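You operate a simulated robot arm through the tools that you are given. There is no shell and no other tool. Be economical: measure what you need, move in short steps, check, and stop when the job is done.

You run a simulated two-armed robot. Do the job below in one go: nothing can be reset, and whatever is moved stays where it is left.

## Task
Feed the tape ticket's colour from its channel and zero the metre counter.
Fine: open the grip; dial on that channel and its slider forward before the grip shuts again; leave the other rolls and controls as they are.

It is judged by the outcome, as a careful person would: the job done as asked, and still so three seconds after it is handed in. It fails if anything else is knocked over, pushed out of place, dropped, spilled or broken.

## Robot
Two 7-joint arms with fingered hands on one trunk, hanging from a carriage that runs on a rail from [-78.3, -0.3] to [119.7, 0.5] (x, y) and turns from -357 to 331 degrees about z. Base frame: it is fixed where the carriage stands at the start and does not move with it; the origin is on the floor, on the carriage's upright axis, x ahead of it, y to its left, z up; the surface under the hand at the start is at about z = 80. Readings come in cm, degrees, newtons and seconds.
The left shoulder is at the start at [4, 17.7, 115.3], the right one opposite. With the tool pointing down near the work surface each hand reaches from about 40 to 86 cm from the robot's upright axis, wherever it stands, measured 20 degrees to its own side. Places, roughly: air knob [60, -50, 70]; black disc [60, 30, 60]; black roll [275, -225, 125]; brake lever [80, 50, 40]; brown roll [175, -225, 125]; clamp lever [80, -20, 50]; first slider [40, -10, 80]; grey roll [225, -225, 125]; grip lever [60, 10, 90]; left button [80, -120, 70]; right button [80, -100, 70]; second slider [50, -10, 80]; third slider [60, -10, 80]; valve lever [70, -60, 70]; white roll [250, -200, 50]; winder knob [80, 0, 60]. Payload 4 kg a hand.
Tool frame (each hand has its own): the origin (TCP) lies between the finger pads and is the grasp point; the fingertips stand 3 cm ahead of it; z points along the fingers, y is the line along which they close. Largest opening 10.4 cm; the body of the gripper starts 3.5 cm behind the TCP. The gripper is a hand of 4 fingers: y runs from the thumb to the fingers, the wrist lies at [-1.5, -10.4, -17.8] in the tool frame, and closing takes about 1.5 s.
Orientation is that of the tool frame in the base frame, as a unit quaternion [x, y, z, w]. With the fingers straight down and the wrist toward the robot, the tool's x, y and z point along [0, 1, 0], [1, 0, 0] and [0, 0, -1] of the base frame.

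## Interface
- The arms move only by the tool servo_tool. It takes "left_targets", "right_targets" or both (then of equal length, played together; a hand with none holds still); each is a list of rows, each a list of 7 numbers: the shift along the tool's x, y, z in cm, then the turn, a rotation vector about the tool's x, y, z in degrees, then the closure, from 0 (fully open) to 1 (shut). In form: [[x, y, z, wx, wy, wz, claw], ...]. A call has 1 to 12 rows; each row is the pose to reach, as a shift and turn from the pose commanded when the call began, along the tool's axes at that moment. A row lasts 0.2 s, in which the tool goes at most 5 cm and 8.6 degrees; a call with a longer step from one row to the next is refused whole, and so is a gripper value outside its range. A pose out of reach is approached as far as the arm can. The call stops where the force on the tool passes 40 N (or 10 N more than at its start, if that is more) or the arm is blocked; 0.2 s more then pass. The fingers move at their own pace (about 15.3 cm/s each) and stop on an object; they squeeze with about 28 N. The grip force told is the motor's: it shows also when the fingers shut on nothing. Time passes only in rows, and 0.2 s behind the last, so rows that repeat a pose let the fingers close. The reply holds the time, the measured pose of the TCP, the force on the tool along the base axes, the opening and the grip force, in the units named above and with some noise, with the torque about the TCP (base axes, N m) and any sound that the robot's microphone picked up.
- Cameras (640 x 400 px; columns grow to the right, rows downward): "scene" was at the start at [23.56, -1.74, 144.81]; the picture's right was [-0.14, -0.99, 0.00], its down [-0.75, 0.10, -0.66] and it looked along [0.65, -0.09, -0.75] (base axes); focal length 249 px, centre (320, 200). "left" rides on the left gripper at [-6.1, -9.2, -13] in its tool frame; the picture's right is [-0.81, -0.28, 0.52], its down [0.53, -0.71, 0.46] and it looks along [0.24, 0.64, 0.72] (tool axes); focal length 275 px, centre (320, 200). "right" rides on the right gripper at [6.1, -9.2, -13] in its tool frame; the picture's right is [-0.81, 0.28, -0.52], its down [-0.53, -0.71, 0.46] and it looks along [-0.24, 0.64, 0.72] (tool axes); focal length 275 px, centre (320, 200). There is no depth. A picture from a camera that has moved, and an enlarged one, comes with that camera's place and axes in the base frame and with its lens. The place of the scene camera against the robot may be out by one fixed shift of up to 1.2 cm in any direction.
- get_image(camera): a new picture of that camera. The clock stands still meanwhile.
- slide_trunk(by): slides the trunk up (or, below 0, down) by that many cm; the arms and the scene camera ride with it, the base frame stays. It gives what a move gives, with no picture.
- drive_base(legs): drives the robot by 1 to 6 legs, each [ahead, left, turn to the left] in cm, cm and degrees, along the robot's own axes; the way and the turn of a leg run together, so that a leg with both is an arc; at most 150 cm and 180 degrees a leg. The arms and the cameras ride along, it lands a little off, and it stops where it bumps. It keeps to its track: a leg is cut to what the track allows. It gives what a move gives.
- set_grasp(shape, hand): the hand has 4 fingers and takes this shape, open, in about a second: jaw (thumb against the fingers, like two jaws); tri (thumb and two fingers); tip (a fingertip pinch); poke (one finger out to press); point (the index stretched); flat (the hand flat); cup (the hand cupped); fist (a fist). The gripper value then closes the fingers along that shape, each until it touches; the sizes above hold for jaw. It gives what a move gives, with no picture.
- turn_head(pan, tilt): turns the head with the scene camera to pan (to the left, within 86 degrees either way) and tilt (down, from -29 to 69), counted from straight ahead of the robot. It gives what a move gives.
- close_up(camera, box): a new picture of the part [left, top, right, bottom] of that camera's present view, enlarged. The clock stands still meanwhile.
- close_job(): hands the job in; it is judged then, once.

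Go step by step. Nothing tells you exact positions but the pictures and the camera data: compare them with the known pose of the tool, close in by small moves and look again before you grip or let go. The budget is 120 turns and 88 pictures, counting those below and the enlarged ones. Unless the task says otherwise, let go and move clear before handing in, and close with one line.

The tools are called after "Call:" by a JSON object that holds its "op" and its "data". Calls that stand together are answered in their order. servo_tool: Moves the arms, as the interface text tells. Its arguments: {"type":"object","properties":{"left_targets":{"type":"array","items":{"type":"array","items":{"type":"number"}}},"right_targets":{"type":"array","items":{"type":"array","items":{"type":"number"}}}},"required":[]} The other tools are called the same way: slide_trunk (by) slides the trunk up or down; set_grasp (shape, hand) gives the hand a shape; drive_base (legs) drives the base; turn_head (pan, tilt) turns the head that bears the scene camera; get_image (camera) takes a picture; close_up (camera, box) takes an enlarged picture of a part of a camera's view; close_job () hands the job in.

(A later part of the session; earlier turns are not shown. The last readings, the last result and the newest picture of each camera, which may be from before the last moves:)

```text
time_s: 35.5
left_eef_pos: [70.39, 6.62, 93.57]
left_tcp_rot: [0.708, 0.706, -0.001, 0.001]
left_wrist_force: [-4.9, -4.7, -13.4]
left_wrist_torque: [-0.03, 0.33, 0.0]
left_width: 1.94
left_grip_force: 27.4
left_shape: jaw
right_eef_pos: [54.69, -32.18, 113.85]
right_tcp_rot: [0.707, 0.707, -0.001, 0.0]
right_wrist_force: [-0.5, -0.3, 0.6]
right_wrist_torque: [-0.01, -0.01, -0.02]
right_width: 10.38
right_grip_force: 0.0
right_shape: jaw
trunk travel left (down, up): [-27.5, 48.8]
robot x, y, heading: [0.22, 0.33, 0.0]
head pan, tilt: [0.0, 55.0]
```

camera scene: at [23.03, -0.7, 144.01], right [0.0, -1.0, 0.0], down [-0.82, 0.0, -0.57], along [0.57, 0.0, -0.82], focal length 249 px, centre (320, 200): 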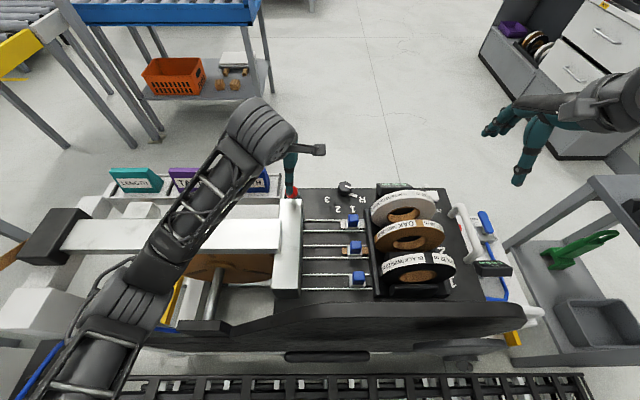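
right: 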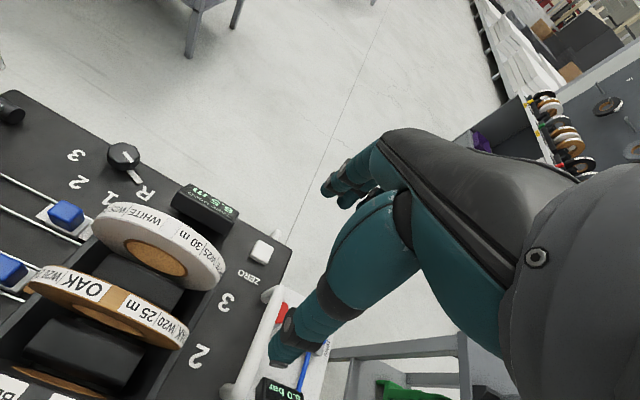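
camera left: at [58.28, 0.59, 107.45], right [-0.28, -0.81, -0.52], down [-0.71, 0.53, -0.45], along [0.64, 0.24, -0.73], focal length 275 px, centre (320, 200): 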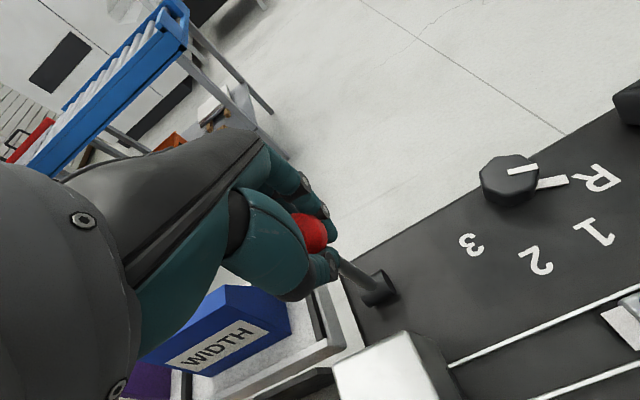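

Call:
{"op": "servo_tool", "data": {"left_targets": [[0, 0.7, 0.5, 0, 0, 0, 1], [0, 1.4, 1.0, 0, 0, 0, 1], [0, 2.1, 1.6, 0, 0, 0, 1]]}}

Call:
{"op": "close_up", "data": {"camera": "scene", "box": [200, 120, 440, 270]}}

Call:
{"op": "get_image", "data": {"camera": "left"}}

```text
time_s: 36.3
left_eef_pos: [72.95, 6.72, 92.11]
left_tcp_rot: [0.708, 0.706, 0.0, 0.004]
left_wrist_force: [-0.4, -7.9, -0.7]
left_wrist_torque: [-0.08, 0.09, -0.03]
left_width: 1.86
left_grip_force: 28.1
left_shape: jaw
right_eef_pos: [54.93, -32.17, 114.03]
right_tcp_rot: [0.707, 0.707, 0.0, 0.0]
right_wrist_force: [0.2, 0.1, -0.1]
right_wrist_torque: [0.03, 0.02, -0.01]
right_width: 10.37
right_grip_force: 0.0
right_shape: jaw
trunk travel left (down, up): [-27.5, 48.8]
robot x, y, heading: [-0.41, 0.1, 0.0]
head pan, tilt: [0.0, 55.0]
```

```text
2.67 times, centred on (320, 195) of scene
camera zoom: at [23.04, -0.76, 144.02], right [0.0, -1.0, 0.0], down [-0.82, 0.0, -0.57], along [0.57, 0.0, -0.82], focal length 663 px, centre (320, 213)
```

zoom: 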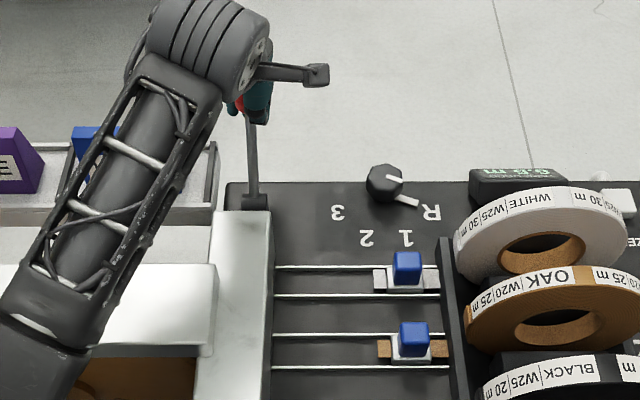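

```text
60 pictures are left
camera left: at [63.6, 0.48, 105.11], right [-0.27, -0.81, -0.52], down [-0.71, 0.53, -0.46], along [0.65, 0.24, -0.72], focal length 275 px, centre (320, 200)
```

left: 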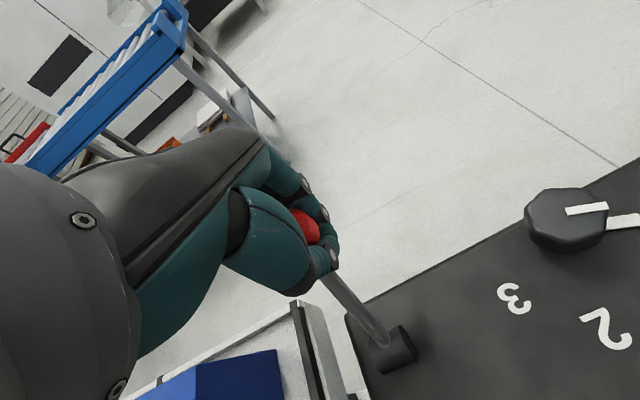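

Call:
{"op": "servo_tool", "data": {"left_targets": [[-0.4, 0.6, 0.7, 0, 0, 0, 1], [-0.4, 1.2, 1.4, 0, 0, 0, 1], [-0.4, 1.8, 2.2, 0, 0, 0, 1]]}}

```text
time_s: 37.1
left_eef_pos: [74.54, 6.2, 89.77]
left_tcp_rot: [0.707, 0.707, 0.0, 0.001]
left_wrist_force: [-6.3, -6.5, 2.7]
left_wrist_torque: [0.08, -0.05, 0.11]
left_width: 1.83
left_grip_force: 27.9
left_shape: jaw
right_eef_pos: [54.75, -32.25, 113.99]
right_tcp_rot: [0.707, 0.707, 0.0, -0.001]
right_wrist_force: [0.5, -0.2, 0.8]
right_wrist_torque: [0.02, -0.02, -0.04]
right_width: 10.38
right_grip_force: 0.0
right_shape: jaw
trunk travel left (down, up): [-27.5, 48.8]
robot x, y, heading: [-0.1, 0.21, -0.1]
head pan, tilt: [0.0, 55.0]
```

Call:
{"op": "get_image", "data": {"camera": "left"}}

Call:
{"op": "close_up", "data": {"camera": "scene", "box": [200, 120, 440, 270]}}

```text
59 pictures are left
camera left: at [65.27, 0.09, 102.77], right [-0.28, -0.81, -0.52], down [-0.71, 0.53, -0.46], along [0.65, 0.24, -0.72], focal length 275 px, centre (320, 200)
```

left: 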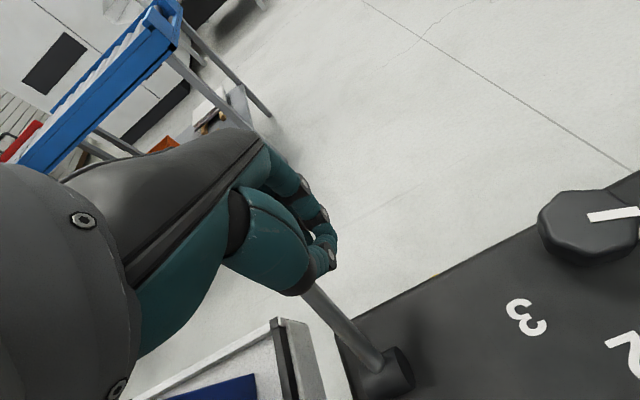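

```text
2.67 times, centred on (320, 195) of scene
camera zoom: at [22.98, -0.73, 144.0], right [0.0, -1.0, 0.0], down [-0.82, 0.0, -0.57], along [0.57, 0.0, -0.82], focal length 663 px, centre (320, 213)
```

zoom: 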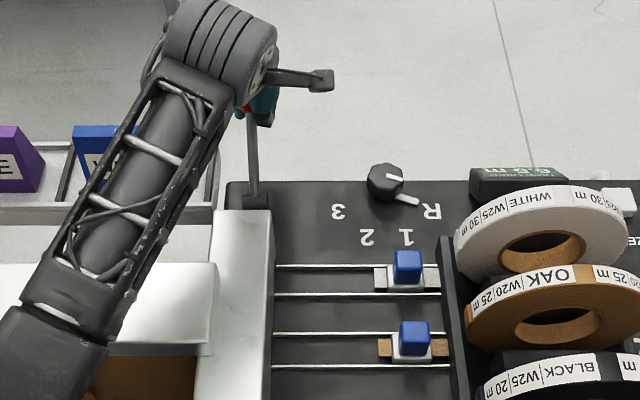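

Call:
{"op": "servo_tool", "data": {"left_targets": [[0, 0.5, 0.7, 0, 0, 0, 1], [0, 1.0, 1.5, 0, 0, 0, 1], [0, 1.4, 2.3, 0, 0, 0, 1]]}}

Call:
{"op": "get_image", "data": {"camera": "left"}}

```text
time_s: 37.9
left_eef_pos: [75.6, 5.68, 87.44]
left_tcp_rot: [0.71, 0.705, -0.001, 0.004]
left_wrist_force: [-22.4, -18.6, 14.8]
left_wrist_torque: [0.94, -0.72, 0.55]
left_width: 1.91
left_grip_force: 28.1
left_shape: jaw
right_eef_pos: [54.66, -32.57, 114.01]
right_tcp_rot: [0.707, 0.707, -0.002, 0.0]
right_wrist_force: [0.0, 0.2, 0.4]
right_wrist_torque: [0.0, 0.0, -0.03]
right_width: 10.38
right_grip_force: 0.1
right_shape: jaw
trunk travel left (down, up): [-27.5, 48.8]
robot x, y, heading: [0.12, -0.13, -0.1]
head pan, tilt: [0.0, 55.0]
```

```text
57 pictures are left
camera left: at [66.42, -0.4, 100.57], right [-0.28, -0.81, -0.51], down [-0.71, 0.53, -0.46], along [0.65, 0.23, -0.72], focal length 275 px, centre (320, 200)
```

left: 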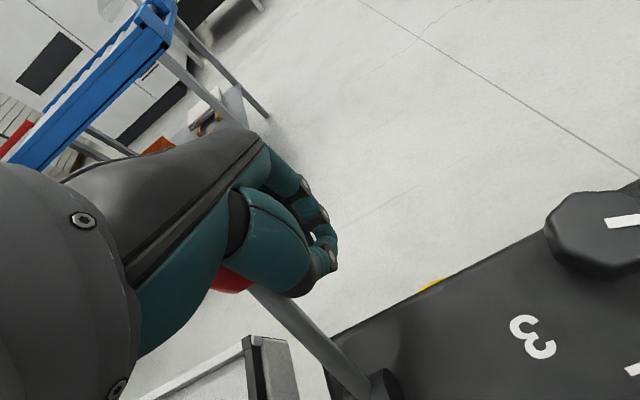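

The grip slipped past the ball onto the rod and the force rises — likely the stop. I open the fingers and lift off to see whether the lever stays.

Call:
{"op": "servo_tool", "data": {"left_targets": [[0, -0.3, -0.3, 0, 0, 0, 0.6], [0, -0.3, -0.5, 0, 0, 0, 0.3], [0, -0.3, -0.5, 0, 0, 0, 0], [0, -0.3, -0.5, 0, 0, 0, 0], [0, -0.3, -0.5, 0, 0, 0, 0]]}}

Call:
{"op": "get_image", "data": {"camera": "left"}}

```text
time_s: 39.1
left_eef_pos: [75.59, 6.2, 88.06]
left_tcp_rot: [0.707, 0.707, 0.0, 0.0]
left_wrist_force: [-2.7, -8.1, -1.5]
left_wrist_torque: [0.39, -0.19, 0.22]
left_width: 10.39
left_grip_force: 0.1
left_shape: jaw
right_eef_pos: [54.94, -32.2, 114.04]
right_tcp_rot: [0.707, 0.708, 0.0, 0.0]
right_wrist_force: [0.1, -1.2, -0.5]
right_wrist_torque: [0.02, 0.02, 0.03]
right_width: 10.38
right_grip_force: 0.0
right_shape: jaw
trunk travel left (down, up): [-27.5, 48.8]
robot x, y, heading: [0.06, 0.03, 0.2]
head pan, tilt: [0.0, 55.0]
```

```text
56 pictures are left
camera left: at [66.44, 0.13, 100.91], right [-0.28, -0.81, -0.52], down [-0.71, 0.53, -0.46], along [0.65, 0.24, -0.72], focal length 275 px, centre (320, 200)
```

left: 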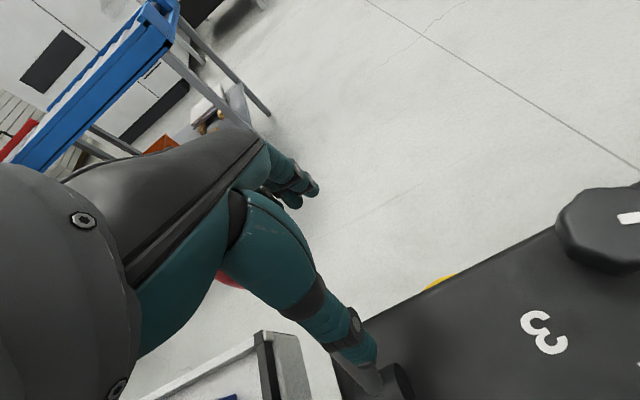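

The ball sits up in the palm. I raise the hand straight up off it and look.

Call:
{"op": "servo_tool", "data": {"left_targets": [[0, -1, -1.5, 0, 0, 0, 0], [0, -1.5, -4, 0, 0, 0, 0], [0, -1.5, -8, 0, 0, 0, 0], [0, -2, -12, 0, 0, 0, 0], [0, -4, -15, 0, 0, 0, 0]]}}

Call:
{"op": "get_image", "data": {"camera": "left"}}

```text
time_s: 40.3
left_eef_pos: [71.63, 6.52, 103.03]
left_tcp_rot: [0.708, 0.706, 0.0, 0.0]
left_wrist_force: [-0.9, -0.1, -0.1]
left_wrist_torque: [0.0, -0.01, 0.03]
left_width: 10.39
left_grip_force: 0.0
left_shape: jaw
right_eef_pos: [54.97, -31.98, 113.98]
right_tcp_rot: [0.707, 0.707, 0.001, 0.0]
right_wrist_force: [-1.1, 0.1, 0.4]
right_wrist_torque: [0.01, 0.01, -0.01]
right_width: 10.39
right_grip_force: 0.0
right_shape: jaw
trunk travel left (down, up): [-27.5, 48.8]
robot x, y, heading: [-0.09, 0.26, 0.1]
head pan, tilt: [0.0, 55.0]
```

```text
55 pictures are left
camera left: at [62.48, 0.43, 115.93], right [-0.28, -0.81, -0.52], down [-0.71, 0.53, -0.46], along [0.65, 0.24, -0.72], focal length 275 px, centre (320, 200)
```

left: 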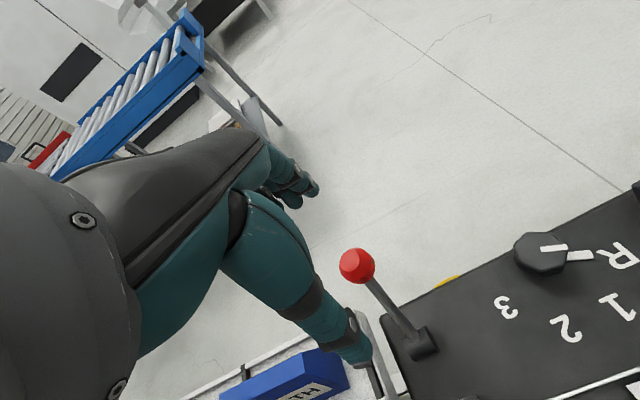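

The lever stays back (grip open). I withdraw the left hand and bring the right hand toward the dial for a close look.

Call:
{"op": "servo_tool", "data": {"left_targets": [[1, -2, -3, 0, 0, 0, 0], [4, -4, -6, 0, 0, 0, 0], [8, -6, -9, 0, 0, 0, 0], [12, -8, -11, 0, 0, 0, 0], [15, -11, -12, 0, 0, 0, 0], [18, -14, -12, 0, 0, 0, 0]], "right_targets": [[2, 1, 0, 0, 0, -8, 0], [5, 2, 0, 0, 0, -16, 0], [8, 4, 2, 0, 0, -24, 0], [11, 6, 4, 0, 0, -32, 0], [14, 8, 6, 0, 0, -40, 0], [17, 9, 8, 0, 0, -45, 0]]}}

Call:
{"op": "get_image", "data": {"camera": "right"}}

```text
refused: row 3 steps farther than a row can; nothing moved
```

```text
54 pictures are left
camera right: at [45.7, -26.0, 127.05], right [0.28, -0.81, 0.52], down [-0.71, -0.53, -0.46], along [0.64, -0.24, -0.72], focal length 275 px, centre (320, 200)
```

right: 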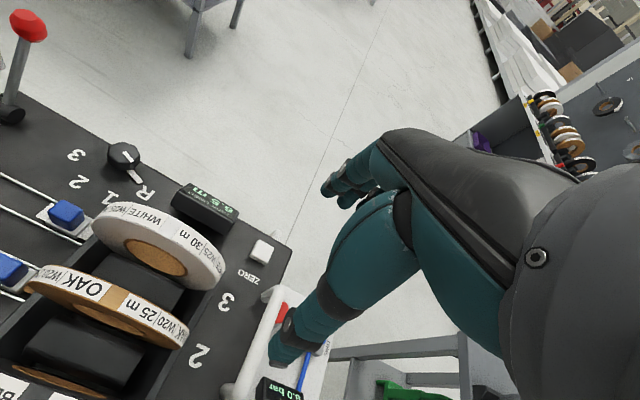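

Call:
{"op": "servo_tool", "data": {"left_targets": [[1, -2, -3, 0, 0, 0, 0], [4, -3, -5, 0, 0, 0, 0], [7, -5, -7, 0, 0, 0, 0], [10, -7, -9, 0, 0, 0, 0], [13, -10, -11, 0, 0, 0, 0], [16, -13, -12, 0, 0, 0, 0], [18, -14, -12, 0, 0, 0, 0]], "right_targets": [[2, 1, 0, 0, 0, -7, 0], [4, 2, 0, 0, 0, -14, 0], [7, 3, 2, 0, 0, -21, 0], [10, 5, 4, 0, 0, -28, 0], [13, 7, 6, 0, 0, -35, 0], [15, 8, 7, 0, 0, -42, 0], [17, 9, 8, 0, 0, -45, 0]]}}

Call:
{"op": "get_image", "data": {"camera": "right"}}

```text
time_s: 41.9
left_eef_pos: [57.43, 24.64, 114.89]
left_tcp_rot: [0.707, 0.707, 0.0, 0.0]
left_wrist_force: [0.1, 0.0, 0.3]
left_wrist_torque: [-0.03, -0.03, 0.0]
left_width: 10.4
left_grip_force: 0.1
left_shape: jaw
right_eef_pos: [63.92, -14.81, 106.23]
right_tcp_rot: [0.381, 0.925, 0.001, 0.0]
right_wrist_force: [0.2, 0.2, -0.9]
right_wrist_torque: [0.02, 0.06, -0.03]
right_width: 10.36
right_grip_force: 0.1
right_shape: jaw
trunk travel left (down, up): [-27.5, 48.8]
robot x, y, heading: [-0.11, 0.09, -0.2]
head pan, tilt: [0.0, 55.0]
```

```text
53 pictures are left
camera right: at [53.1, -17.05, 119.14], right [0.77, -0.38, 0.52], down [-0.12, -0.88, -0.46], along [0.63, 0.29, -0.72], focal length 275 px, centre (320, 200)
```

right: 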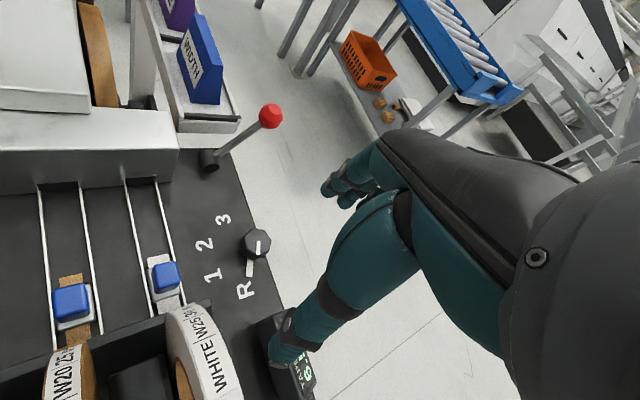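

Call:
{"op": "close_up", "data": {"camera": "right", "box": [180, 190, 308, 310]}}

Call:
{"op": "close_up", "data": {"camera": "right", "box": [0, 90, 220, 340]}}

```text
3.33 times, centred on (244, 250) of right
camera zoom: at [53.1, -17.05, 119.14], right [0.77, -0.38, 0.52], down [-0.12, -0.88, -0.46], along [0.63, 0.29, -0.72], focal length 918 px, centre (573, 33)
```

zoom: 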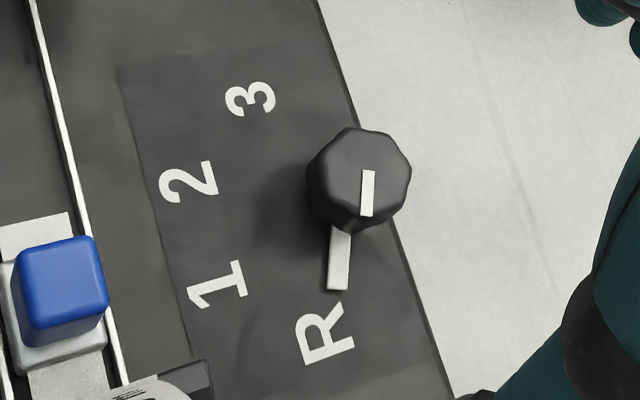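

```text
1.60 times, centred on (110, 215) of right
camera zoom: at [53.1, -17.05, 119.14], right [0.77, -0.38, 0.52], down [-0.12, -0.88, -0.46], along [0.63, 0.29, -0.72], focal length 440 px, centre (656, 176)
```

zoom: 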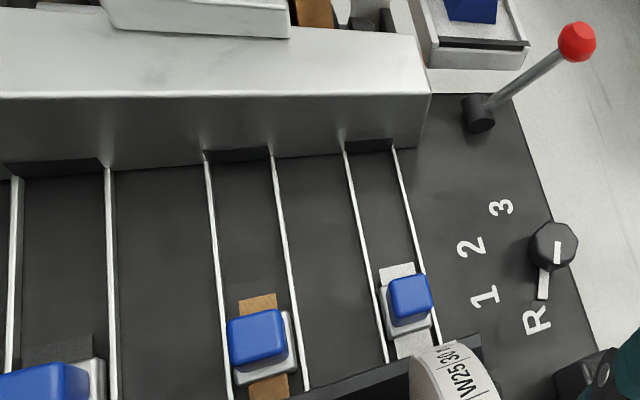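

Fingertips at z≈81.5 will clear the pointer stub, with the dial at about [70.2, -7.8], top z≈83.5. I move over it, yawed 45° left.

Call:
{"op": "servo_tool", "data": {"right_targets": [[0.2, 3, 2, 0, 0, 0, 0], [0.3, 6, 5, 0, 0, 0, 0], [0.5, 9.4, 8, 0, 0, 0, 0], [0.5, 9.4, 11, 0, 0, 0, 0], [0.5, 9.4, 13, 0, 0, 0, 0.2]]}}

Call:
{"op": "get_image", "data": {"camera": "right"}}

Call:
{"op": "close_up", "data": {"camera": "scene", "box": [260, 130, 420, 230]}}

```text
time_s: 43.3
left_eef_pos: [60.72, 23.19, 116.13]
left_tcp_rot: [0.705, 0.709, 0.004, 0.016]
left_wrist_force: [0.8, -0.1, 0.0]
left_wrist_torque: [0.03, 0.02, 0.0]
left_width: 10.41
left_grip_force: 0.1
left_shape: jaw
right_eef_pos: [75.75, -10.4, 99.86]
right_tcp_rot: [0.384, 0.922, 0.012, 0.047]
right_wrist_force: [0.8, 0.2, -0.3]
right_wrist_torque: [-0.02, -0.01, 0.04]
right_width: 8.34
right_grip_force: 0.1
right_shape: jaw
trunk travel left (down, up): [-27.5, 48.8]
robot x, y, heading: [0.5, 0.07, 0.3]
head pan, tilt: [0.0, 55.0]
stopped in row 5 (right hand): the arm was blocked; the commanded pose is now the measured one
```

```text
50 pictures are left
camera right: at [63.7, -12.3, 111.89], right [0.71, -0.37, 0.59], down [-0.09, -0.89, -0.45], along [0.7, 0.27, -0.66], focal length 275 px, centre (320, 200)
```

right: 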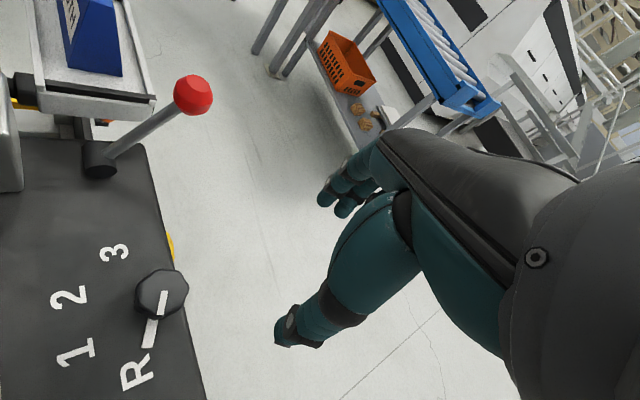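

```text
4.00 times, centred on (340, 180) of scene
camera zoom: at [25.67, -1.78, 144.65], right [0.01, -1.0, 0.02], down [-0.8, -0.01, -0.6], along [0.6, -0.01, -0.8], focal length 995 px, centre (240, 280)
```

zoom: 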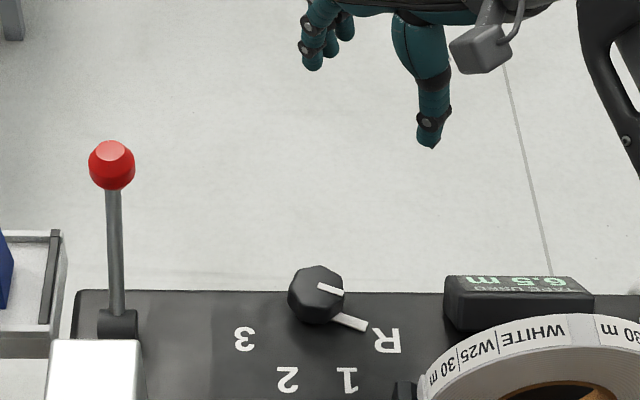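

The arm got blocked — probably the elbow or forearm touches something. I look at the whole scene.

Call:
{"op": "turn_head", "data": {"pan": -35, "tilt": 50}}

Call:
{"op": "get_image", "data": {"camera": "scene"}}

```text
time_s: 44.3
left_eef_pos: [60.81, 23.21, 116.43]
left_tcp_rot: [0.707, 0.707, 0.005, 0.017]
left_wrist_force: [0.9, 0.3, -0.5]
left_wrist_torque: [-0.03, 0.02, -0.03]
left_width: 10.41
left_grip_force: 0.1
left_shape: jaw
right_eef_pos: [75.79, -10.27, 99.91]
right_tcp_rot: [0.384, 0.922, 0.012, 0.048]
right_wrist_force: [0.2, 0.3, 1.0]
right_wrist_torque: [-0.01, -0.03, -0.03]
right_width: 8.36
right_grip_force: 0.0
right_shape: jaw
trunk travel left (down, up): [-27.5, 48.8]
robot x, y, heading: [0.31, -0.27, 0.1]
head pan, tilt: [-35.0, 50.0]
```

```text
48 pictures are left
camera scene: at [24.76, -6.17, 145.44], right [-0.57, -0.82, -0.01], down [-0.61, 0.43, -0.67], along [0.55, -0.38, -0.74], focal length 249 px, centre (320, 200)
```

scene: 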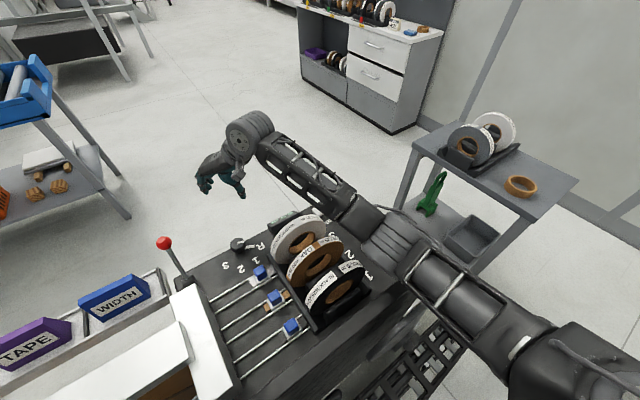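

The right elbow is pressing on the machine's right side. I back the hand off and then raise the trunk so the elbows clear.

Call:
{"op": "servo_tool", "data": {"right_targets": [[0, -1, -2, 0, 0, 0, 0], [0, -3.5, -5, 0, 0, 0, 0], [0, -6.5, -8, 0, 0, 0, 0], [0, -9.5, -11, 0, 0, 0, 0]]}}

Call:
{"op": "slide_trunk", "data": {"by": 18}}

Call:
{"op": "get_image", "data": {"camera": "scene"}}

```text
time_s: 45.5
left_eef_pos: [60.22, 27.05, 116.6]
left_tcp_rot: [0.698, 0.716, 0.012, 0.006]
left_wrist_force: [-0.5, 0.6, 0.6]
left_wrist_torque: [0.0, 0.03, -0.01]
left_width: 10.39
left_grip_force: 0.1
left_shape: jaw
right_eef_pos: [68.25, -11.08, 110.57]
right_tcp_rot: [0.361, 0.931, 0.033, 0.043]
right_wrist_force: [0.6, -0.1, -0.4]
right_wrist_torque: [-0.04, 0.05, 0.03]
right_width: 10.37
right_grip_force: 0.0
right_shape: jaw
trunk travel left (down, up): [-27.5, 48.8]
robot x, y, heading: [0.68, 0.16, 1.4]
head pan, tilt: [-35.0, 50.0]
stopped in row 4 (right hand): the arm was blocked; the commanded pose is now the measured one
```

```text
time_s: 47.5
left_eef_pos: [57.21, 25.43, 132.9]
left_tcp_rot: [0.702, 0.712, 0.001, 0.001]
left_wrist_force: [-0.1, -0.2, 0.3]
left_wrist_torque: [-0.02, -0.01, 0.0]
left_width: 10.39
left_grip_force: 0.1
left_shape: jaw
right_eef_pos: [64.73, -13.35, 126.04]
right_tcp_rot: [0.371, 0.928, 0.018, 0.028]
right_wrist_force: [-1.0, 0.0, 0.0]
right_wrist_torque: [0.0, -0.01, -0.03]
right_width: 10.4
right_grip_force: 0.0
right_shape: jaw
trunk travel left (down, up): [-45.5, 30.8]
robot x, y, heading: [0.5, 0.2, 1.1]
head pan, tilt: [-35.0, 50.0]
```

```text
47 pictures are left
camera scene: at [22.4, -4.75, 162.65], right [-0.56, -0.83, 0.0], down [-0.63, 0.43, -0.64], along [0.53, -0.36, -0.77], focal length 249 px, centre (320, 200)
```

scene: 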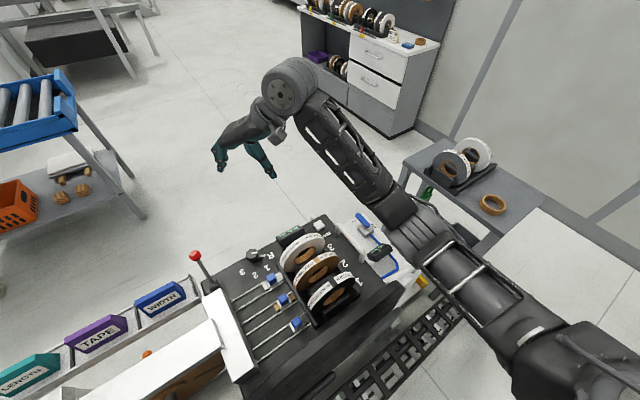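

Call:
{"op": "close_up", "data": {"camera": "scene", "box": [220, 200, 460, 350]}}

```text
2.67 times, centred on (340, 275) of scene
camera zoom: at [22.4, -4.75, 162.65], right [-0.56, -0.83, 0.0], down [-0.63, 0.43, -0.64], along [0.53, -0.36, -0.77], focal length 663 px, centre (267, 0)
```

zoom: 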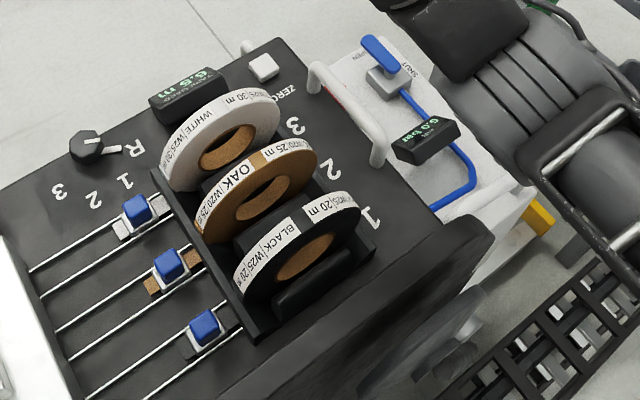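

Nothing looks disturbed (valve, handle, rolls as before). With the trunk higher the elbow has more room; I lower it slightly and straighten the right hand's tilt while yawing to 52°.

Call:
{"op": "slide_trunk", "data": {"by": -4}}

Call:
{"op": "servo_tool", "data": {"right_targets": [[0, 1, 1, 3.1, 2.2, -3, 0], [0.2, 2, 4, 3.1, 2.2, -5.5, 0], [0.4, 3, 7, 3.1, 2.2, -5.5, 0], [0.6, 4, 10, 3.1, 2.2, -5.5, 0], [0.8, 5, 12, 3.1, 2.2, -5.5, 0]]}}

Call:
{"op": "get_image", "data": {"camera": "scene"}}

```text
time_s: 48.4
left_eef_pos: [57.28, 25.34, 128.89]
left_tcp_rot: [0.702, 0.712, 0.0, 0.0]
left_wrist_force: [0.2, -0.4, 0.2]
left_wrist_torque: [-0.03, 0.04, 0.02]
left_width: 10.41
left_grip_force: 0.1
left_shape: jaw
right_eef_pos: [64.71, -13.24, 122.09]
right_tcp_rot: [0.371, 0.928, 0.018, 0.028]
right_wrist_force: [0.7, 0.2, 0.0]
right_wrist_torque: [0.0, -0.04, 0.02]
right_width: 10.39
right_grip_force: 0.1
right_shape: jaw
trunk travel left (down, up): [-41.5, 34.8]
robot x, y, heading: [0.31, 0.06, 1.0]
head pan, tilt: [-35.0, 50.0]
```

```text
time_s: 49.5
left_eef_pos: [57.2, 25.5, 128.87]
left_tcp_rot: [0.702, 0.712, 0.001, 0.001]
left_wrist_force: [0.3, 0.4, -0.1]
left_wrist_torque: [0.0, -0.01, -0.02]
left_width: 10.4
left_grip_force: 0.0
left_shape: jaw
right_eef_pos: [68.44, -8.97, 110.23]
right_tcp_rot: [0.326, 0.945, -0.001, 0.001]
right_wrist_force: [0.3, 0.2, 0.0]
right_wrist_torque: [-0.03, 0.02, -0.01]
right_width: 10.36
right_grip_force: 0.1
right_shape: jaw
trunk travel left (down, up): [-41.5, 34.8]
robot x, y, heading: [0.42, 0.31, 0.9]
head pan, tilt: [-35.0, 50.0]
```

```text
45 pictures are left
camera scene: at [22.41, -4.73, 158.66], right [-0.56, -0.83, 0.0], down [-0.63, 0.43, -0.64], along [0.53, -0.36, -0.77], focal length 249 px, centre (320, 200)
```

scene: 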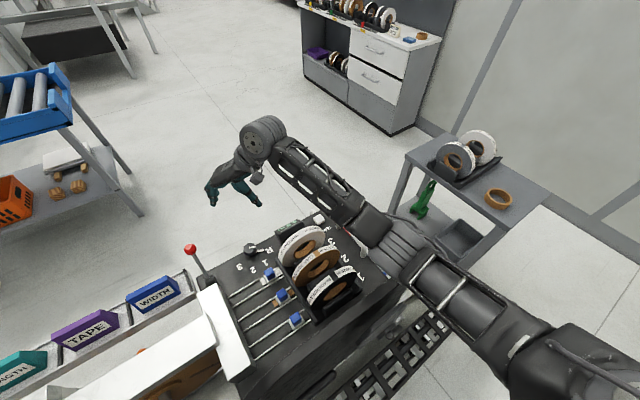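

Elbow looks clear. I continue down to just above the dial, in steps.

Call:
{"op": "servo_tool", "data": {"right_targets": [[-0.3, 1, 3, 0, 0, 0, 0], [-0.6, 2, 6, 0, 0, 0, 0], [-0.6, 2, 9, 0, 0, 0, 0], [-0.6, 2, 12, 0, 0, 0, 0], [-0.6, 2, 15, 0, 0, 0, 0]]}}

Call:
{"op": "get_image", "data": {"camera": "right"}}

Call:
{"op": "get_image", "data": {"camera": "scene"}}

```text
time_s: 50.8
left_eef_pos: [57.17, 25.36, 128.97]
left_tcp_rot: [0.703, 0.712, 0.0, 0.0]
left_wrist_force: [-1.1, 0.1, -0.4]
left_wrist_torque: [-0.01, 0.03, 0.01]
left_width: 10.39
left_grip_force: 0.1
left_shape: jaw
right_eef_pos: [69.98, -7.98, 95.12]
right_tcp_rot: [0.326, 0.945, -0.001, 0.001]
right_wrist_force: [0.1, -0.9, 0.2]
right_wrist_torque: [-0.02, 0.0, -0.01]
right_width: 10.36
right_grip_force: 0.0
right_shape: jaw
trunk travel left (down, up): [-41.5, 34.8]
robot x, y, heading: [0.07, 0.21, 0.9]
head pan, tilt: [-35.0, 50.0]
```

```text
44 pictures are left
camera right: at [59.54, -11.39, 108.25], right [0.81, -0.28, 0.52], down [-0.02, -0.89, -0.45], along [0.59, 0.36, -0.73], focal length 275 px, centre (320, 200)
```

right: 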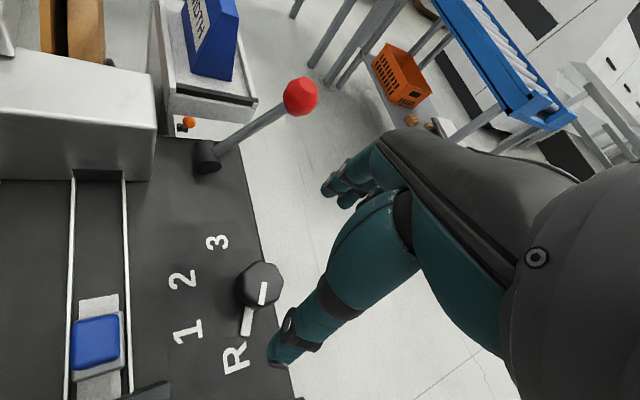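

```text
43 pictures are left
camera scene: at [22.39, -4.74, 158.66], right [-0.56, -0.83, 0.0], down [-0.63, 0.43, -0.64], along [0.53, -0.36, -0.77], focal length 249 px, centre (320, 200)
```

scene: 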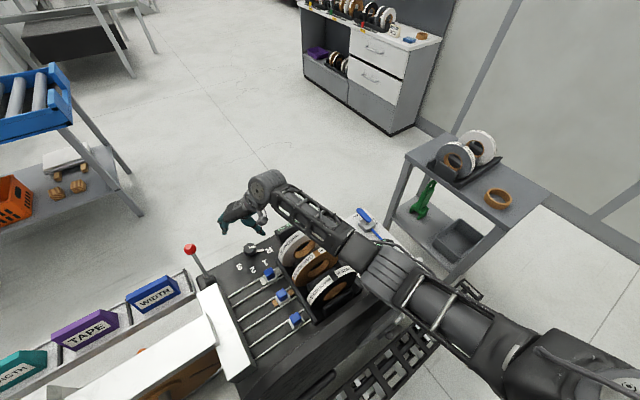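

Call:
{"op": "servo_tool", "data": {"right_targets": [[0.2, 0.4, 2, 0, 0, 0, 0], [0.2, 0.4, 4, 0, 0, 0, 0], [0.2, 0.4, 6, 0, 0, 0, 0]]}}

Call:
{"op": "close_up", "data": {"camera": "scene", "box": [210, 150, 410, 310]}}

Call:
{"op": "get_image", "data": {"camera": "right"}}

```text
time_s: 51.5
left_eef_pos: [57.26, 25.3, 128.85]
left_tcp_rot: [0.703, 0.711, 0.0, -0.001]
left_wrist_force: [0.0, -0.2, -0.8]
left_wrist_torque: [0.03, 0.02, 0.04]
left_width: 10.41
left_grip_force: 0.0
left_shape: jaw
right_eef_pos: [70.14, -7.55, 89.25]
right_tcp_rot: [0.327, 0.945, -0.002, 0.0]
right_wrist_force: [-0.3, 0.7, -0.2]
right_wrist_torque: [0.01, -0.03, 0.01]
right_width: 10.39
right_grip_force: 0.1
right_shape: jaw
trunk travel left (down, up): [-41.5, 34.8]
robot x, y, heading: [0.15, 0.34, 0.9]
head pan, tilt: [-35.0, 50.0]
```

```text
2.50 times, centred on (310, 230) of scene
camera zoom: at [22.4, -4.73, 158.66], right [-0.56, -0.83, 0.0], down [-0.63, 0.43, -0.64], along [0.53, -0.36, -0.77], focal length 622 px, centre (345, 125)
```

zoom: 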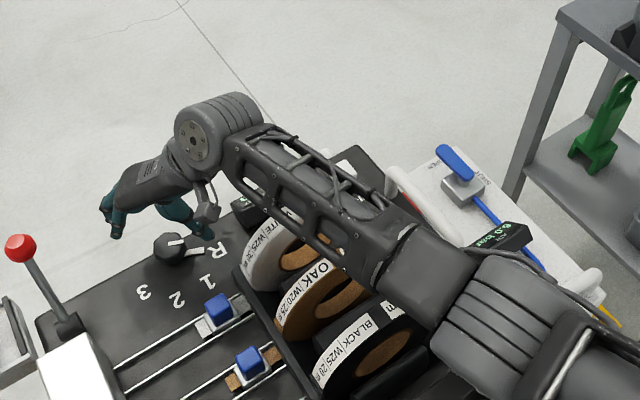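

```text
41 pictures are left
camera right: at [59.53, -10.95, 102.29], right [0.81, -0.28, 0.52], down [-0.02, -0.89, -0.45], along [0.59, 0.36, -0.73], focal length 275 px, centre (320, 200)
```

right: 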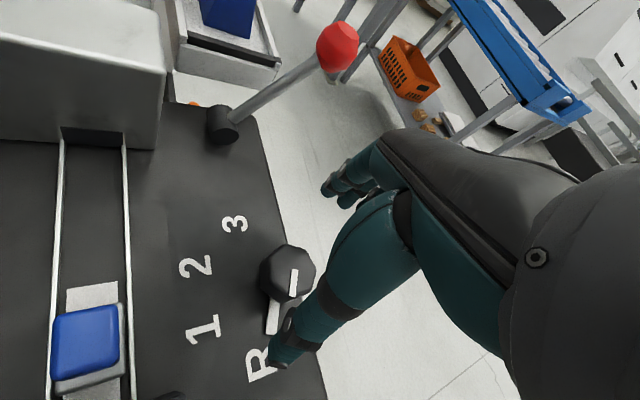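

Call:
{"op": "servo_tool", "data": {"right_targets": [[0.1, -0.3, 1.2, 0, 0, 0, 0], [0.1, -0.3, 2.4, 0, 0, 0, 0], [0.1, -0.3, 3.6, 0, 0, 0, 0], [0.1, -0.3, 4.6, 0, 0, 0, 0]]}}

Call:
{"op": "get_image", "data": {"camera": "right"}}

Call:
{"op": "close_up", "data": {"camera": "scene", "box": [210, 150, 410, 310]}}

```text
time_s: 52.5
left_eef_pos: [57.32, 25.43, 128.86]
left_tcp_rot: [0.702, 0.712, 0.0, 0.0]
left_wrist_force: [0.4, 1.2, 0.2]
left_wrist_torque: [-0.02, 0.0, 0.01]
left_width: 10.4
left_grip_force: 0.0
left_shape: jaw
right_eef_pos: [69.85, -7.44, 84.73]
right_tcp_rot: [0.326, 0.945, -0.001, 0.001]
right_wrist_force: [0.3, 0.1, 0.8]
right_wrist_torque: [-0.03, -0.02, 0.01]
right_width: 10.38
right_grip_force: 0.0
right_shape: jaw
trunk travel left (down, up): [-41.5, 34.8]
robot x, y, heading: [-0.09, 0.04, 0.9]
head pan, tilt: [-35.0, 50.0]
```

```text
40 pictures are left
camera right: at [59.36, -10.97, 97.81], right [0.81, -0.28, 0.52], down [-0.02, -0.89, -0.45], along [0.59, 0.36, -0.73], focal length 275 px, centre (320, 200)
```

right: 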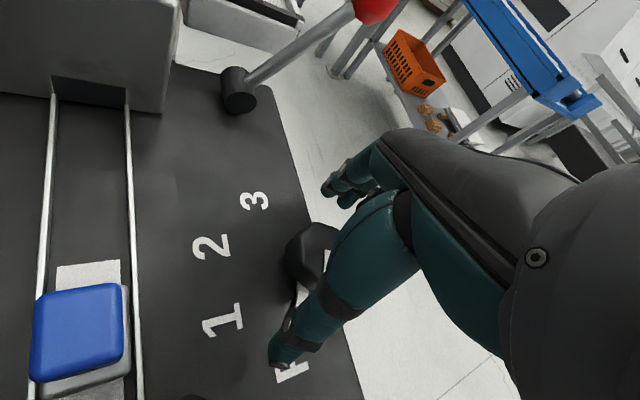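

```text
2.50 times, centred on (310, 230) of scene
camera zoom: at [22.41, -4.74, 158.66], right [-0.56, -0.83, 0.0], down [-0.63, 0.43, -0.64], along [0.53, -0.36, -0.77], focal length 622 px, centre (345, 125)
```

zoom: 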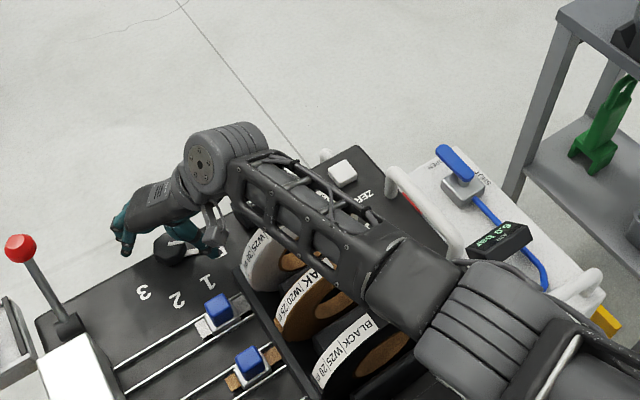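

The hand straddles the knob. I close on it.

Call:
{"op": "servo_tool", "data": {"right_targets": [[0, 0, 0, 0, 0, 0, 0.4], [0, 0, 0, 0, 0, 0, 0.8], [0, 0, 0, 0, 0, 0, 1], [0, 0, 0, 0, 0, 0, 1], [0, 0, 0, 0, 0, 0, 1]]}}

```text
time_s: 53.8
left_eef_pos: [57.34, 25.41, 128.89]
left_tcp_rot: [0.702, 0.712, 0.0, 0.001]
left_wrist_force: [-0.1, 0.0, 0.3]
left_wrist_torque: [0.0, -0.02, -0.01]
left_width: 10.4
left_grip_force: 0.0
left_shape: jaw
right_eef_pos: [69.71, -7.53, 84.53]
right_tcp_rot: [0.325, 0.946, -0.003, 0.0]
right_wrist_force: [-2.1, 0.4, 2.3]
right_wrist_torque: [0.03, 0.01, 0.02]
right_width: 3.28
right_grip_force: 27.5
right_shape: jaw
trunk travel left (down, up): [-41.5, 34.8]
robot x, y, heading: [0.1, -0.17, 1.0]
head pan, tilt: [-35.0, 50.0]
```

Gripped (width 3.3). Now I turn clockwise from above, first 45°.

Call:
{"op": "servo_tool", "data": {"right_targets": [[0, 0, 0, 0, 0, 8, 1], [0, 0, 0, 0, 0, 16, 1], [0, 0, 0, 0, 0, 24, 1], [0, 0, 0, 0, 0, 32, 1], [0, 0, 0, 0, 0, 40, 1], [0, 0, 0, 0, 0, 48, 1]]}}

Call:
{"op": "close_up", "data": {"camera": "right", "box": [160, 140, 400, 380]}}

```text
time_s: 55.1
left_eef_pos: [57.38, 25.61, 128.88]
left_tcp_rot: [0.702, 0.712, 0.001, 0.0]
left_wrist_force: [-0.1, 0.1, -0.6]
left_wrist_torque: [0.02, 0.03, -0.02]
left_width: 10.39
left_grip_force: 0.0
left_shape: jaw
right_eef_pos: [69.92, -7.2, 84.85]
right_tcp_rot: [0.683, 0.731, 0.0, -0.001]
right_wrist_force: [3.2, 7.9, -4.8]
right_wrist_torque: [0.18, -0.15, 0.14]
right_width: 3.25
right_grip_force: 28.7
right_shape: jaw
trunk travel left (down, up): [-41.5, 34.8]
robot x, y, heading: [-0.06, -0.18, 0.9]
head pan, tilt: [-35.0, 50.0]
```

```text
1.67 times, centred on (280, 260) of right
camera zoom: at [60.29, -1.87, 97.86], right [0.33, -0.79, 0.52], down [-0.68, -0.58, -0.46], along [0.66, -0.2, -0.72], focal length 459 px, centre (387, 100)
```

zoom: 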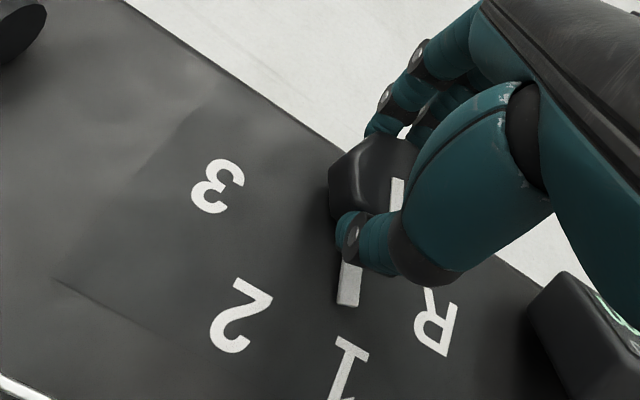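

The dial follows; pointer at 1. I turn on by another 45°.

Call:
{"op": "servo_tool", "data": {"right_targets": [[0.2, 0, 0, 0, 0, 8, 1], [0.3, 0, 0, 0, 0, 16, 1], [0.3, 0, 0, 0, 0, 24, 1], [0.3, 0, 0, 0, 0, 32, 1], [0.3, 0, 0, 0, 0, 40, 1], [0.3, 0, 0, 0, 0, 43, 1]]}}

Call:
{"op": "get_image", "data": {"camera": "right"}}

```text
time_s: 56.5
left_eef_pos: [57.44, 25.47, 129.02]
left_tcp_rot: [0.703, 0.712, 0.002, 0.002]
left_wrist_force: [0.1, 0.3, -0.6]
left_wrist_torque: [-0.01, 0.03, 0.01]
left_width: 10.37
left_grip_force: 0.0
left_shape: jaw
right_eef_pos: [69.98, -7.13, 84.95]
right_tcp_rot: [0.903, 0.429, 0.0, 0.002]
right_wrist_force: [11.2, 3.6, -8.3]
right_wrist_torque: [-0.01, -0.3, 0.13]
right_width: 3.21
right_grip_force: 28.1
right_shape: jaw
trunk travel left (down, up): [-41.5, 34.8]
robot x, y, heading: [0.49, -0.14, 0.9]
head pan, tilt: [-35.0, 50.0]
```

```text
37 pictures are left
camera right: at [66.72, 3.38, 97.88], right [-0.3, -0.8, 0.52], down [-0.89, 0.04, -0.46], along [0.35, -0.6, -0.72], focal length 275 px, centre (320, 200)
```

right: 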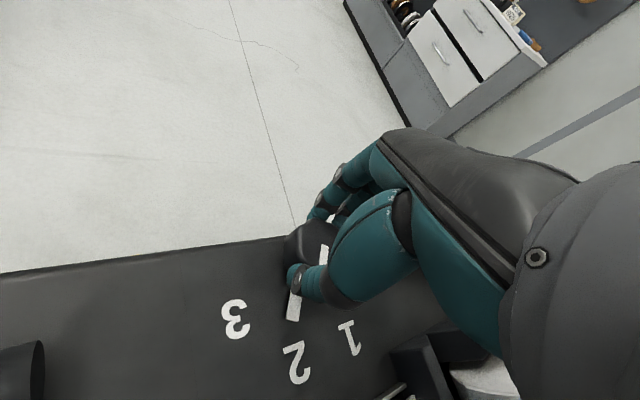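

The pointer points at 2. I release and lift off, turning the hand back, and check.

Call:
{"op": "servo_tool", "data": {"right_targets": [[0, 0, 0, 0, 0, 0, 0.6], [0, 0, 0, 0, 0, 0, 0.2], [0, 0, 0, 0, 0, 0, 0], [0, 0, -2, 0, 0, 0, 0], [0, 0, -5, 0, 0, -8, 0], [0, 0, -9, 0, 0, -16, 0], [0, 0, -13, 0, 0, -24, 0], [0, -2, -16, 0, 0, -30, 0]]}}

Call:
{"op": "get_image", "data": {"camera": "right"}}

```text
time_s: 58.4
left_eef_pos: [57.28, 25.38, 128.82]
left_tcp_rot: [0.702, 0.712, 0.0, 0.0]
left_wrist_force: [0.7, 0.1, -0.3]
left_wrist_torque: [-0.02, -0.01, -0.02]
left_width: 10.43
left_grip_force: 0.1
left_shape: jaw
right_eef_pos: [68.01, -6.07, 100.77]
right_tcp_rot: [0.76, 0.65, -0.001, 0.001]
right_wrist_force: [0.9, 0.3, -0.3]
right_wrist_torque: [0.0, 0.0, 0.02]
right_width: 10.39
right_grip_force: 0.1
right_shape: jaw
trunk travel left (down, up): [-41.5, 34.8]
robot x, y, heading: [-0.12, 0.3, 0.7]
head pan, tilt: [-35.0, 50.0]
```

```text
36 pictures are left
camera right: at [59.95, 1.48, 113.77], right [0.15, -0.84, 0.52], down [-0.79, -0.42, -0.45], along [0.6, -0.34, -0.72], focal length 275 px, centre (320, 200)
```

right: 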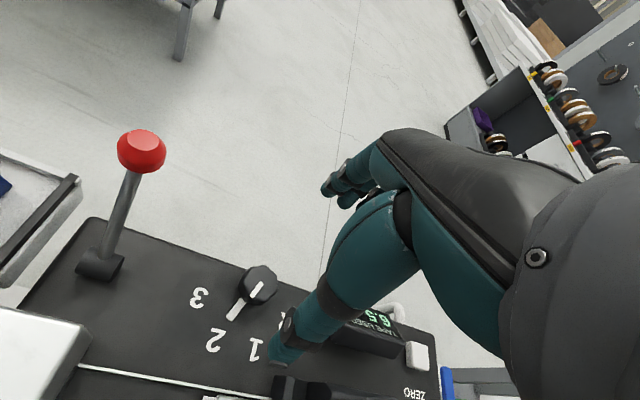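

The dial reads 2. I move the right hand away and bring the left hand (tip pinch) over slider 2 near [50, -9, 84].

Call:
{"op": "servo_tool", "data": {"right_targets": [[-3, 0, -3, 0, 0, -3, 0], [-6, -1, -6, 0, 0, -6, 0], [-9, -2, -9, 0, 0, -9, 0], [-12, -3, -12, 0, 0, -9, 0], [-15, -4, -14, 0, 0, -9, 0], [-19, -4, -16, 0, 0, -9, 0], [-23, -4, -18, 0, 0, -9, 0], [-27, -4, -18, 0, 0, -9, 0]]}}

Call:
{"op": "set_grasp", "data": {"hand": "left", "shape": "tip"}}

Call:
{"op": "servo_tool", "data": {"left_targets": [[-3, 0, 2, 0, 0, 0, 0], [-7, -1, 4, 0, 0, 0, 0], [-11, -2, 6, 0, 0, 0, 0], [-15, -3, 8, 0, 0, 0, 0], [-19, -4, 10, 0, 0, 0, 0], [-23, -5, 12, 0, 0, 0, 0], [-27, -6, 14, 0, 0, 0, 0], [-31, -7, 16, 0, 0, 0, 0], [-31, -7, 20, 0, 0, 0, 0]]}}

Call:
{"op": "get_image", "data": {"camera": "left"}}

```text
time_s: 60.1
left_eef_pos: [57.16, 25.39, 128.88]
left_tcp_rot: [0.702, 0.712, 0.001, 0.001]
left_wrist_force: [-0.1, 0.2, -1.2]
left_wrist_torque: [-0.01, -0.02, 0.02]
left_width: 10.42
left_grip_force: 0.1
left_shape: jaw
right_eef_pos: [59.98, -31.95, 118.6]
right_tcp_rot: [0.707, 0.707, -0.002, 0.001]
right_wrist_force: [-0.5, -1.2, -0.8]
right_wrist_torque: [-0.02, -0.01, -0.01]
right_width: 10.37
right_grip_force: 0.1
right_shape: jaw
trunk travel left (down, up): [-41.5, 34.8]
robot x, y, heading: [0.11, -0.02, 1.0]
head pan, tilt: [-35.0, 50.0]
```

```text
time_s: 61.0
left_eef_pos: [57.26, 25.36, 128.8]
left_tcp_rot: [0.702, 0.712, 0.0, 0.001]
left_wrist_force: [0.2, -0.1, -0.1]
left_wrist_torque: [-0.01, -0.02, 0.0]
left_width: 10.4
left_grip_force: 0.1
left_shape: tip
right_eef_pos: [59.87, -31.88, 118.64]
right_tcp_rot: [0.707, 0.707, -0.002, 0.001]
right_wrist_force: [-0.3, -0.2, 0.1]
right_wrist_torque: [-0.03, 0.06, 0.03]
right_width: 10.37
right_grip_force: 0.1
right_shape: jaw
trunk travel left (down, up): [-41.5, 34.8]
robot x, y, heading: [0.04, 0.05, 1.0]
head pan, tilt: [-35.0, 50.0]
```

```text
time_s: 63.0
left_eef_pos: [50.55, -5.72, 108.98]
left_tcp_rot: [0.702, 0.712, 0.001, 0.001]
left_wrist_force: [-0.3, 0.5, -0.1]
left_wrist_torque: [0.0, -0.02, -0.05]
left_width: 10.38
left_grip_force: 0.2
left_shape: tip
right_eef_pos: [59.82, -31.95, 118.71]
right_tcp_rot: [0.707, 0.707, -0.001, 0.0]
right_wrist_force: [-0.5, 1.1, -0.6]
right_wrist_torque: [0.01, -0.02, -0.01]
right_width: 10.38
right_grip_force: 0.0
right_shape: jaw
trunk travel left (down, up): [-41.5, 34.8]
robot x, y, heading: [0.46, 0.16, 1.2]
head pan, tilt: [-35.0, 50.0]
```

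```text
35 pictures are left
camera left: at [41.55, -11.92, 121.96], right [-0.26, -0.81, -0.52], down [-0.72, 0.52, -0.46], along [0.64, 0.25, -0.72], focal length 275 px, centre (320, 200)
```

left: 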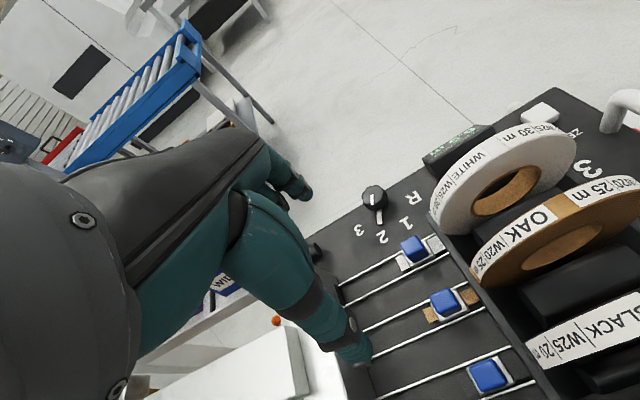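

Slider 2's block top is at about [50.2, -9.2, 84]. I move above it and check.

Call:
{"op": "servo_tool", "data": {"left_targets": [[-2, -0.2, 3, 0, 0, 0, 0], [-3.5, -0.3, 6, 0, 0, 0, 0], [-3.5, -0.3, 10, 0, 0, 0, 0], [-3.5, -0.3, 13, 0, 0, 0, 0.2], [-3.5, -0.3, 14, 0, 0, 0, 0.3]]}}

Call:
{"op": "get_image", "data": {"camera": "left"}}

Call:
{"op": "get_image", "data": {"camera": "right"}}

```text
time_s: 64.2
left_eef_pos: [50.52, -9.01, 95.06]
left_tcp_rot: [0.702, 0.712, 0.0, 0.0]
left_wrist_force: [0.0, 1.3, 0.0]
left_wrist_torque: [0.01, -0.02, 0.0]
left_width: 7.32
left_grip_force: 0.1
left_shape: tip
right_eef_pos: [59.97, -31.8, 118.57]
right_tcp_rot: [0.707, 0.707, -0.001, 0.002]
right_wrist_force: [-0.4, 0.4, -0.5]
right_wrist_torque: [0.0, 0.03, -0.02]
right_width: 10.36
right_grip_force: 0.0
right_shape: jaw
trunk travel left (down, up): [-41.5, 34.8]
robot x, y, heading: [0.38, -0.04, 1.0]
head pan, tilt: [-35.0, 50.0]
```

```text
34 pictures are left
camera left: at [41.37, -15.36, 108.03], right [-0.26, -0.81, -0.52], down [-0.72, 0.52, -0.46], along [0.64, 0.25, -0.72], focal length 275 px, centre (320, 200)
```

left: 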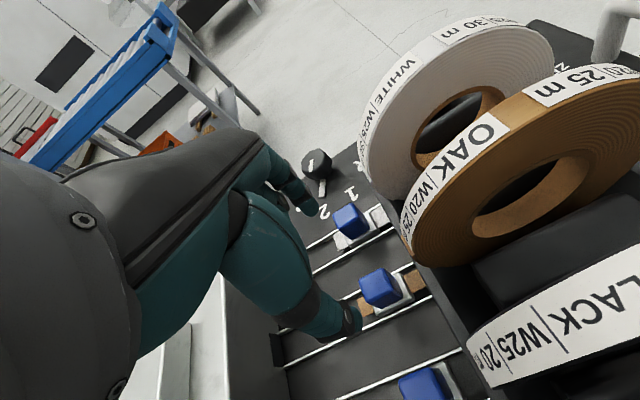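

```text
33 pictures are left
camera right: at [50.77, -25.73, 131.72], right [0.27, -0.81, 0.52], down [-0.71, -0.53, -0.45], along [0.64, -0.25, -0.72], focal length 275 px, centre (320, 200)
```

right: 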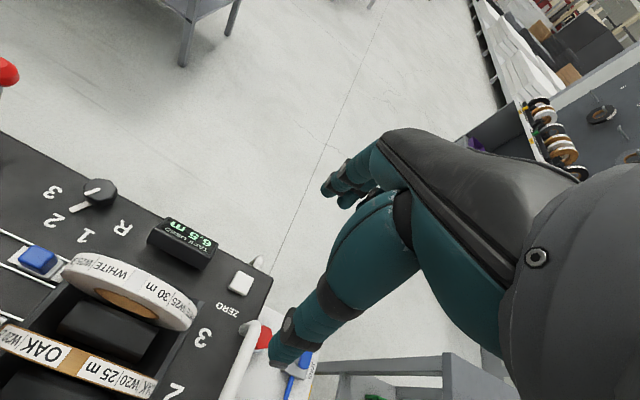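

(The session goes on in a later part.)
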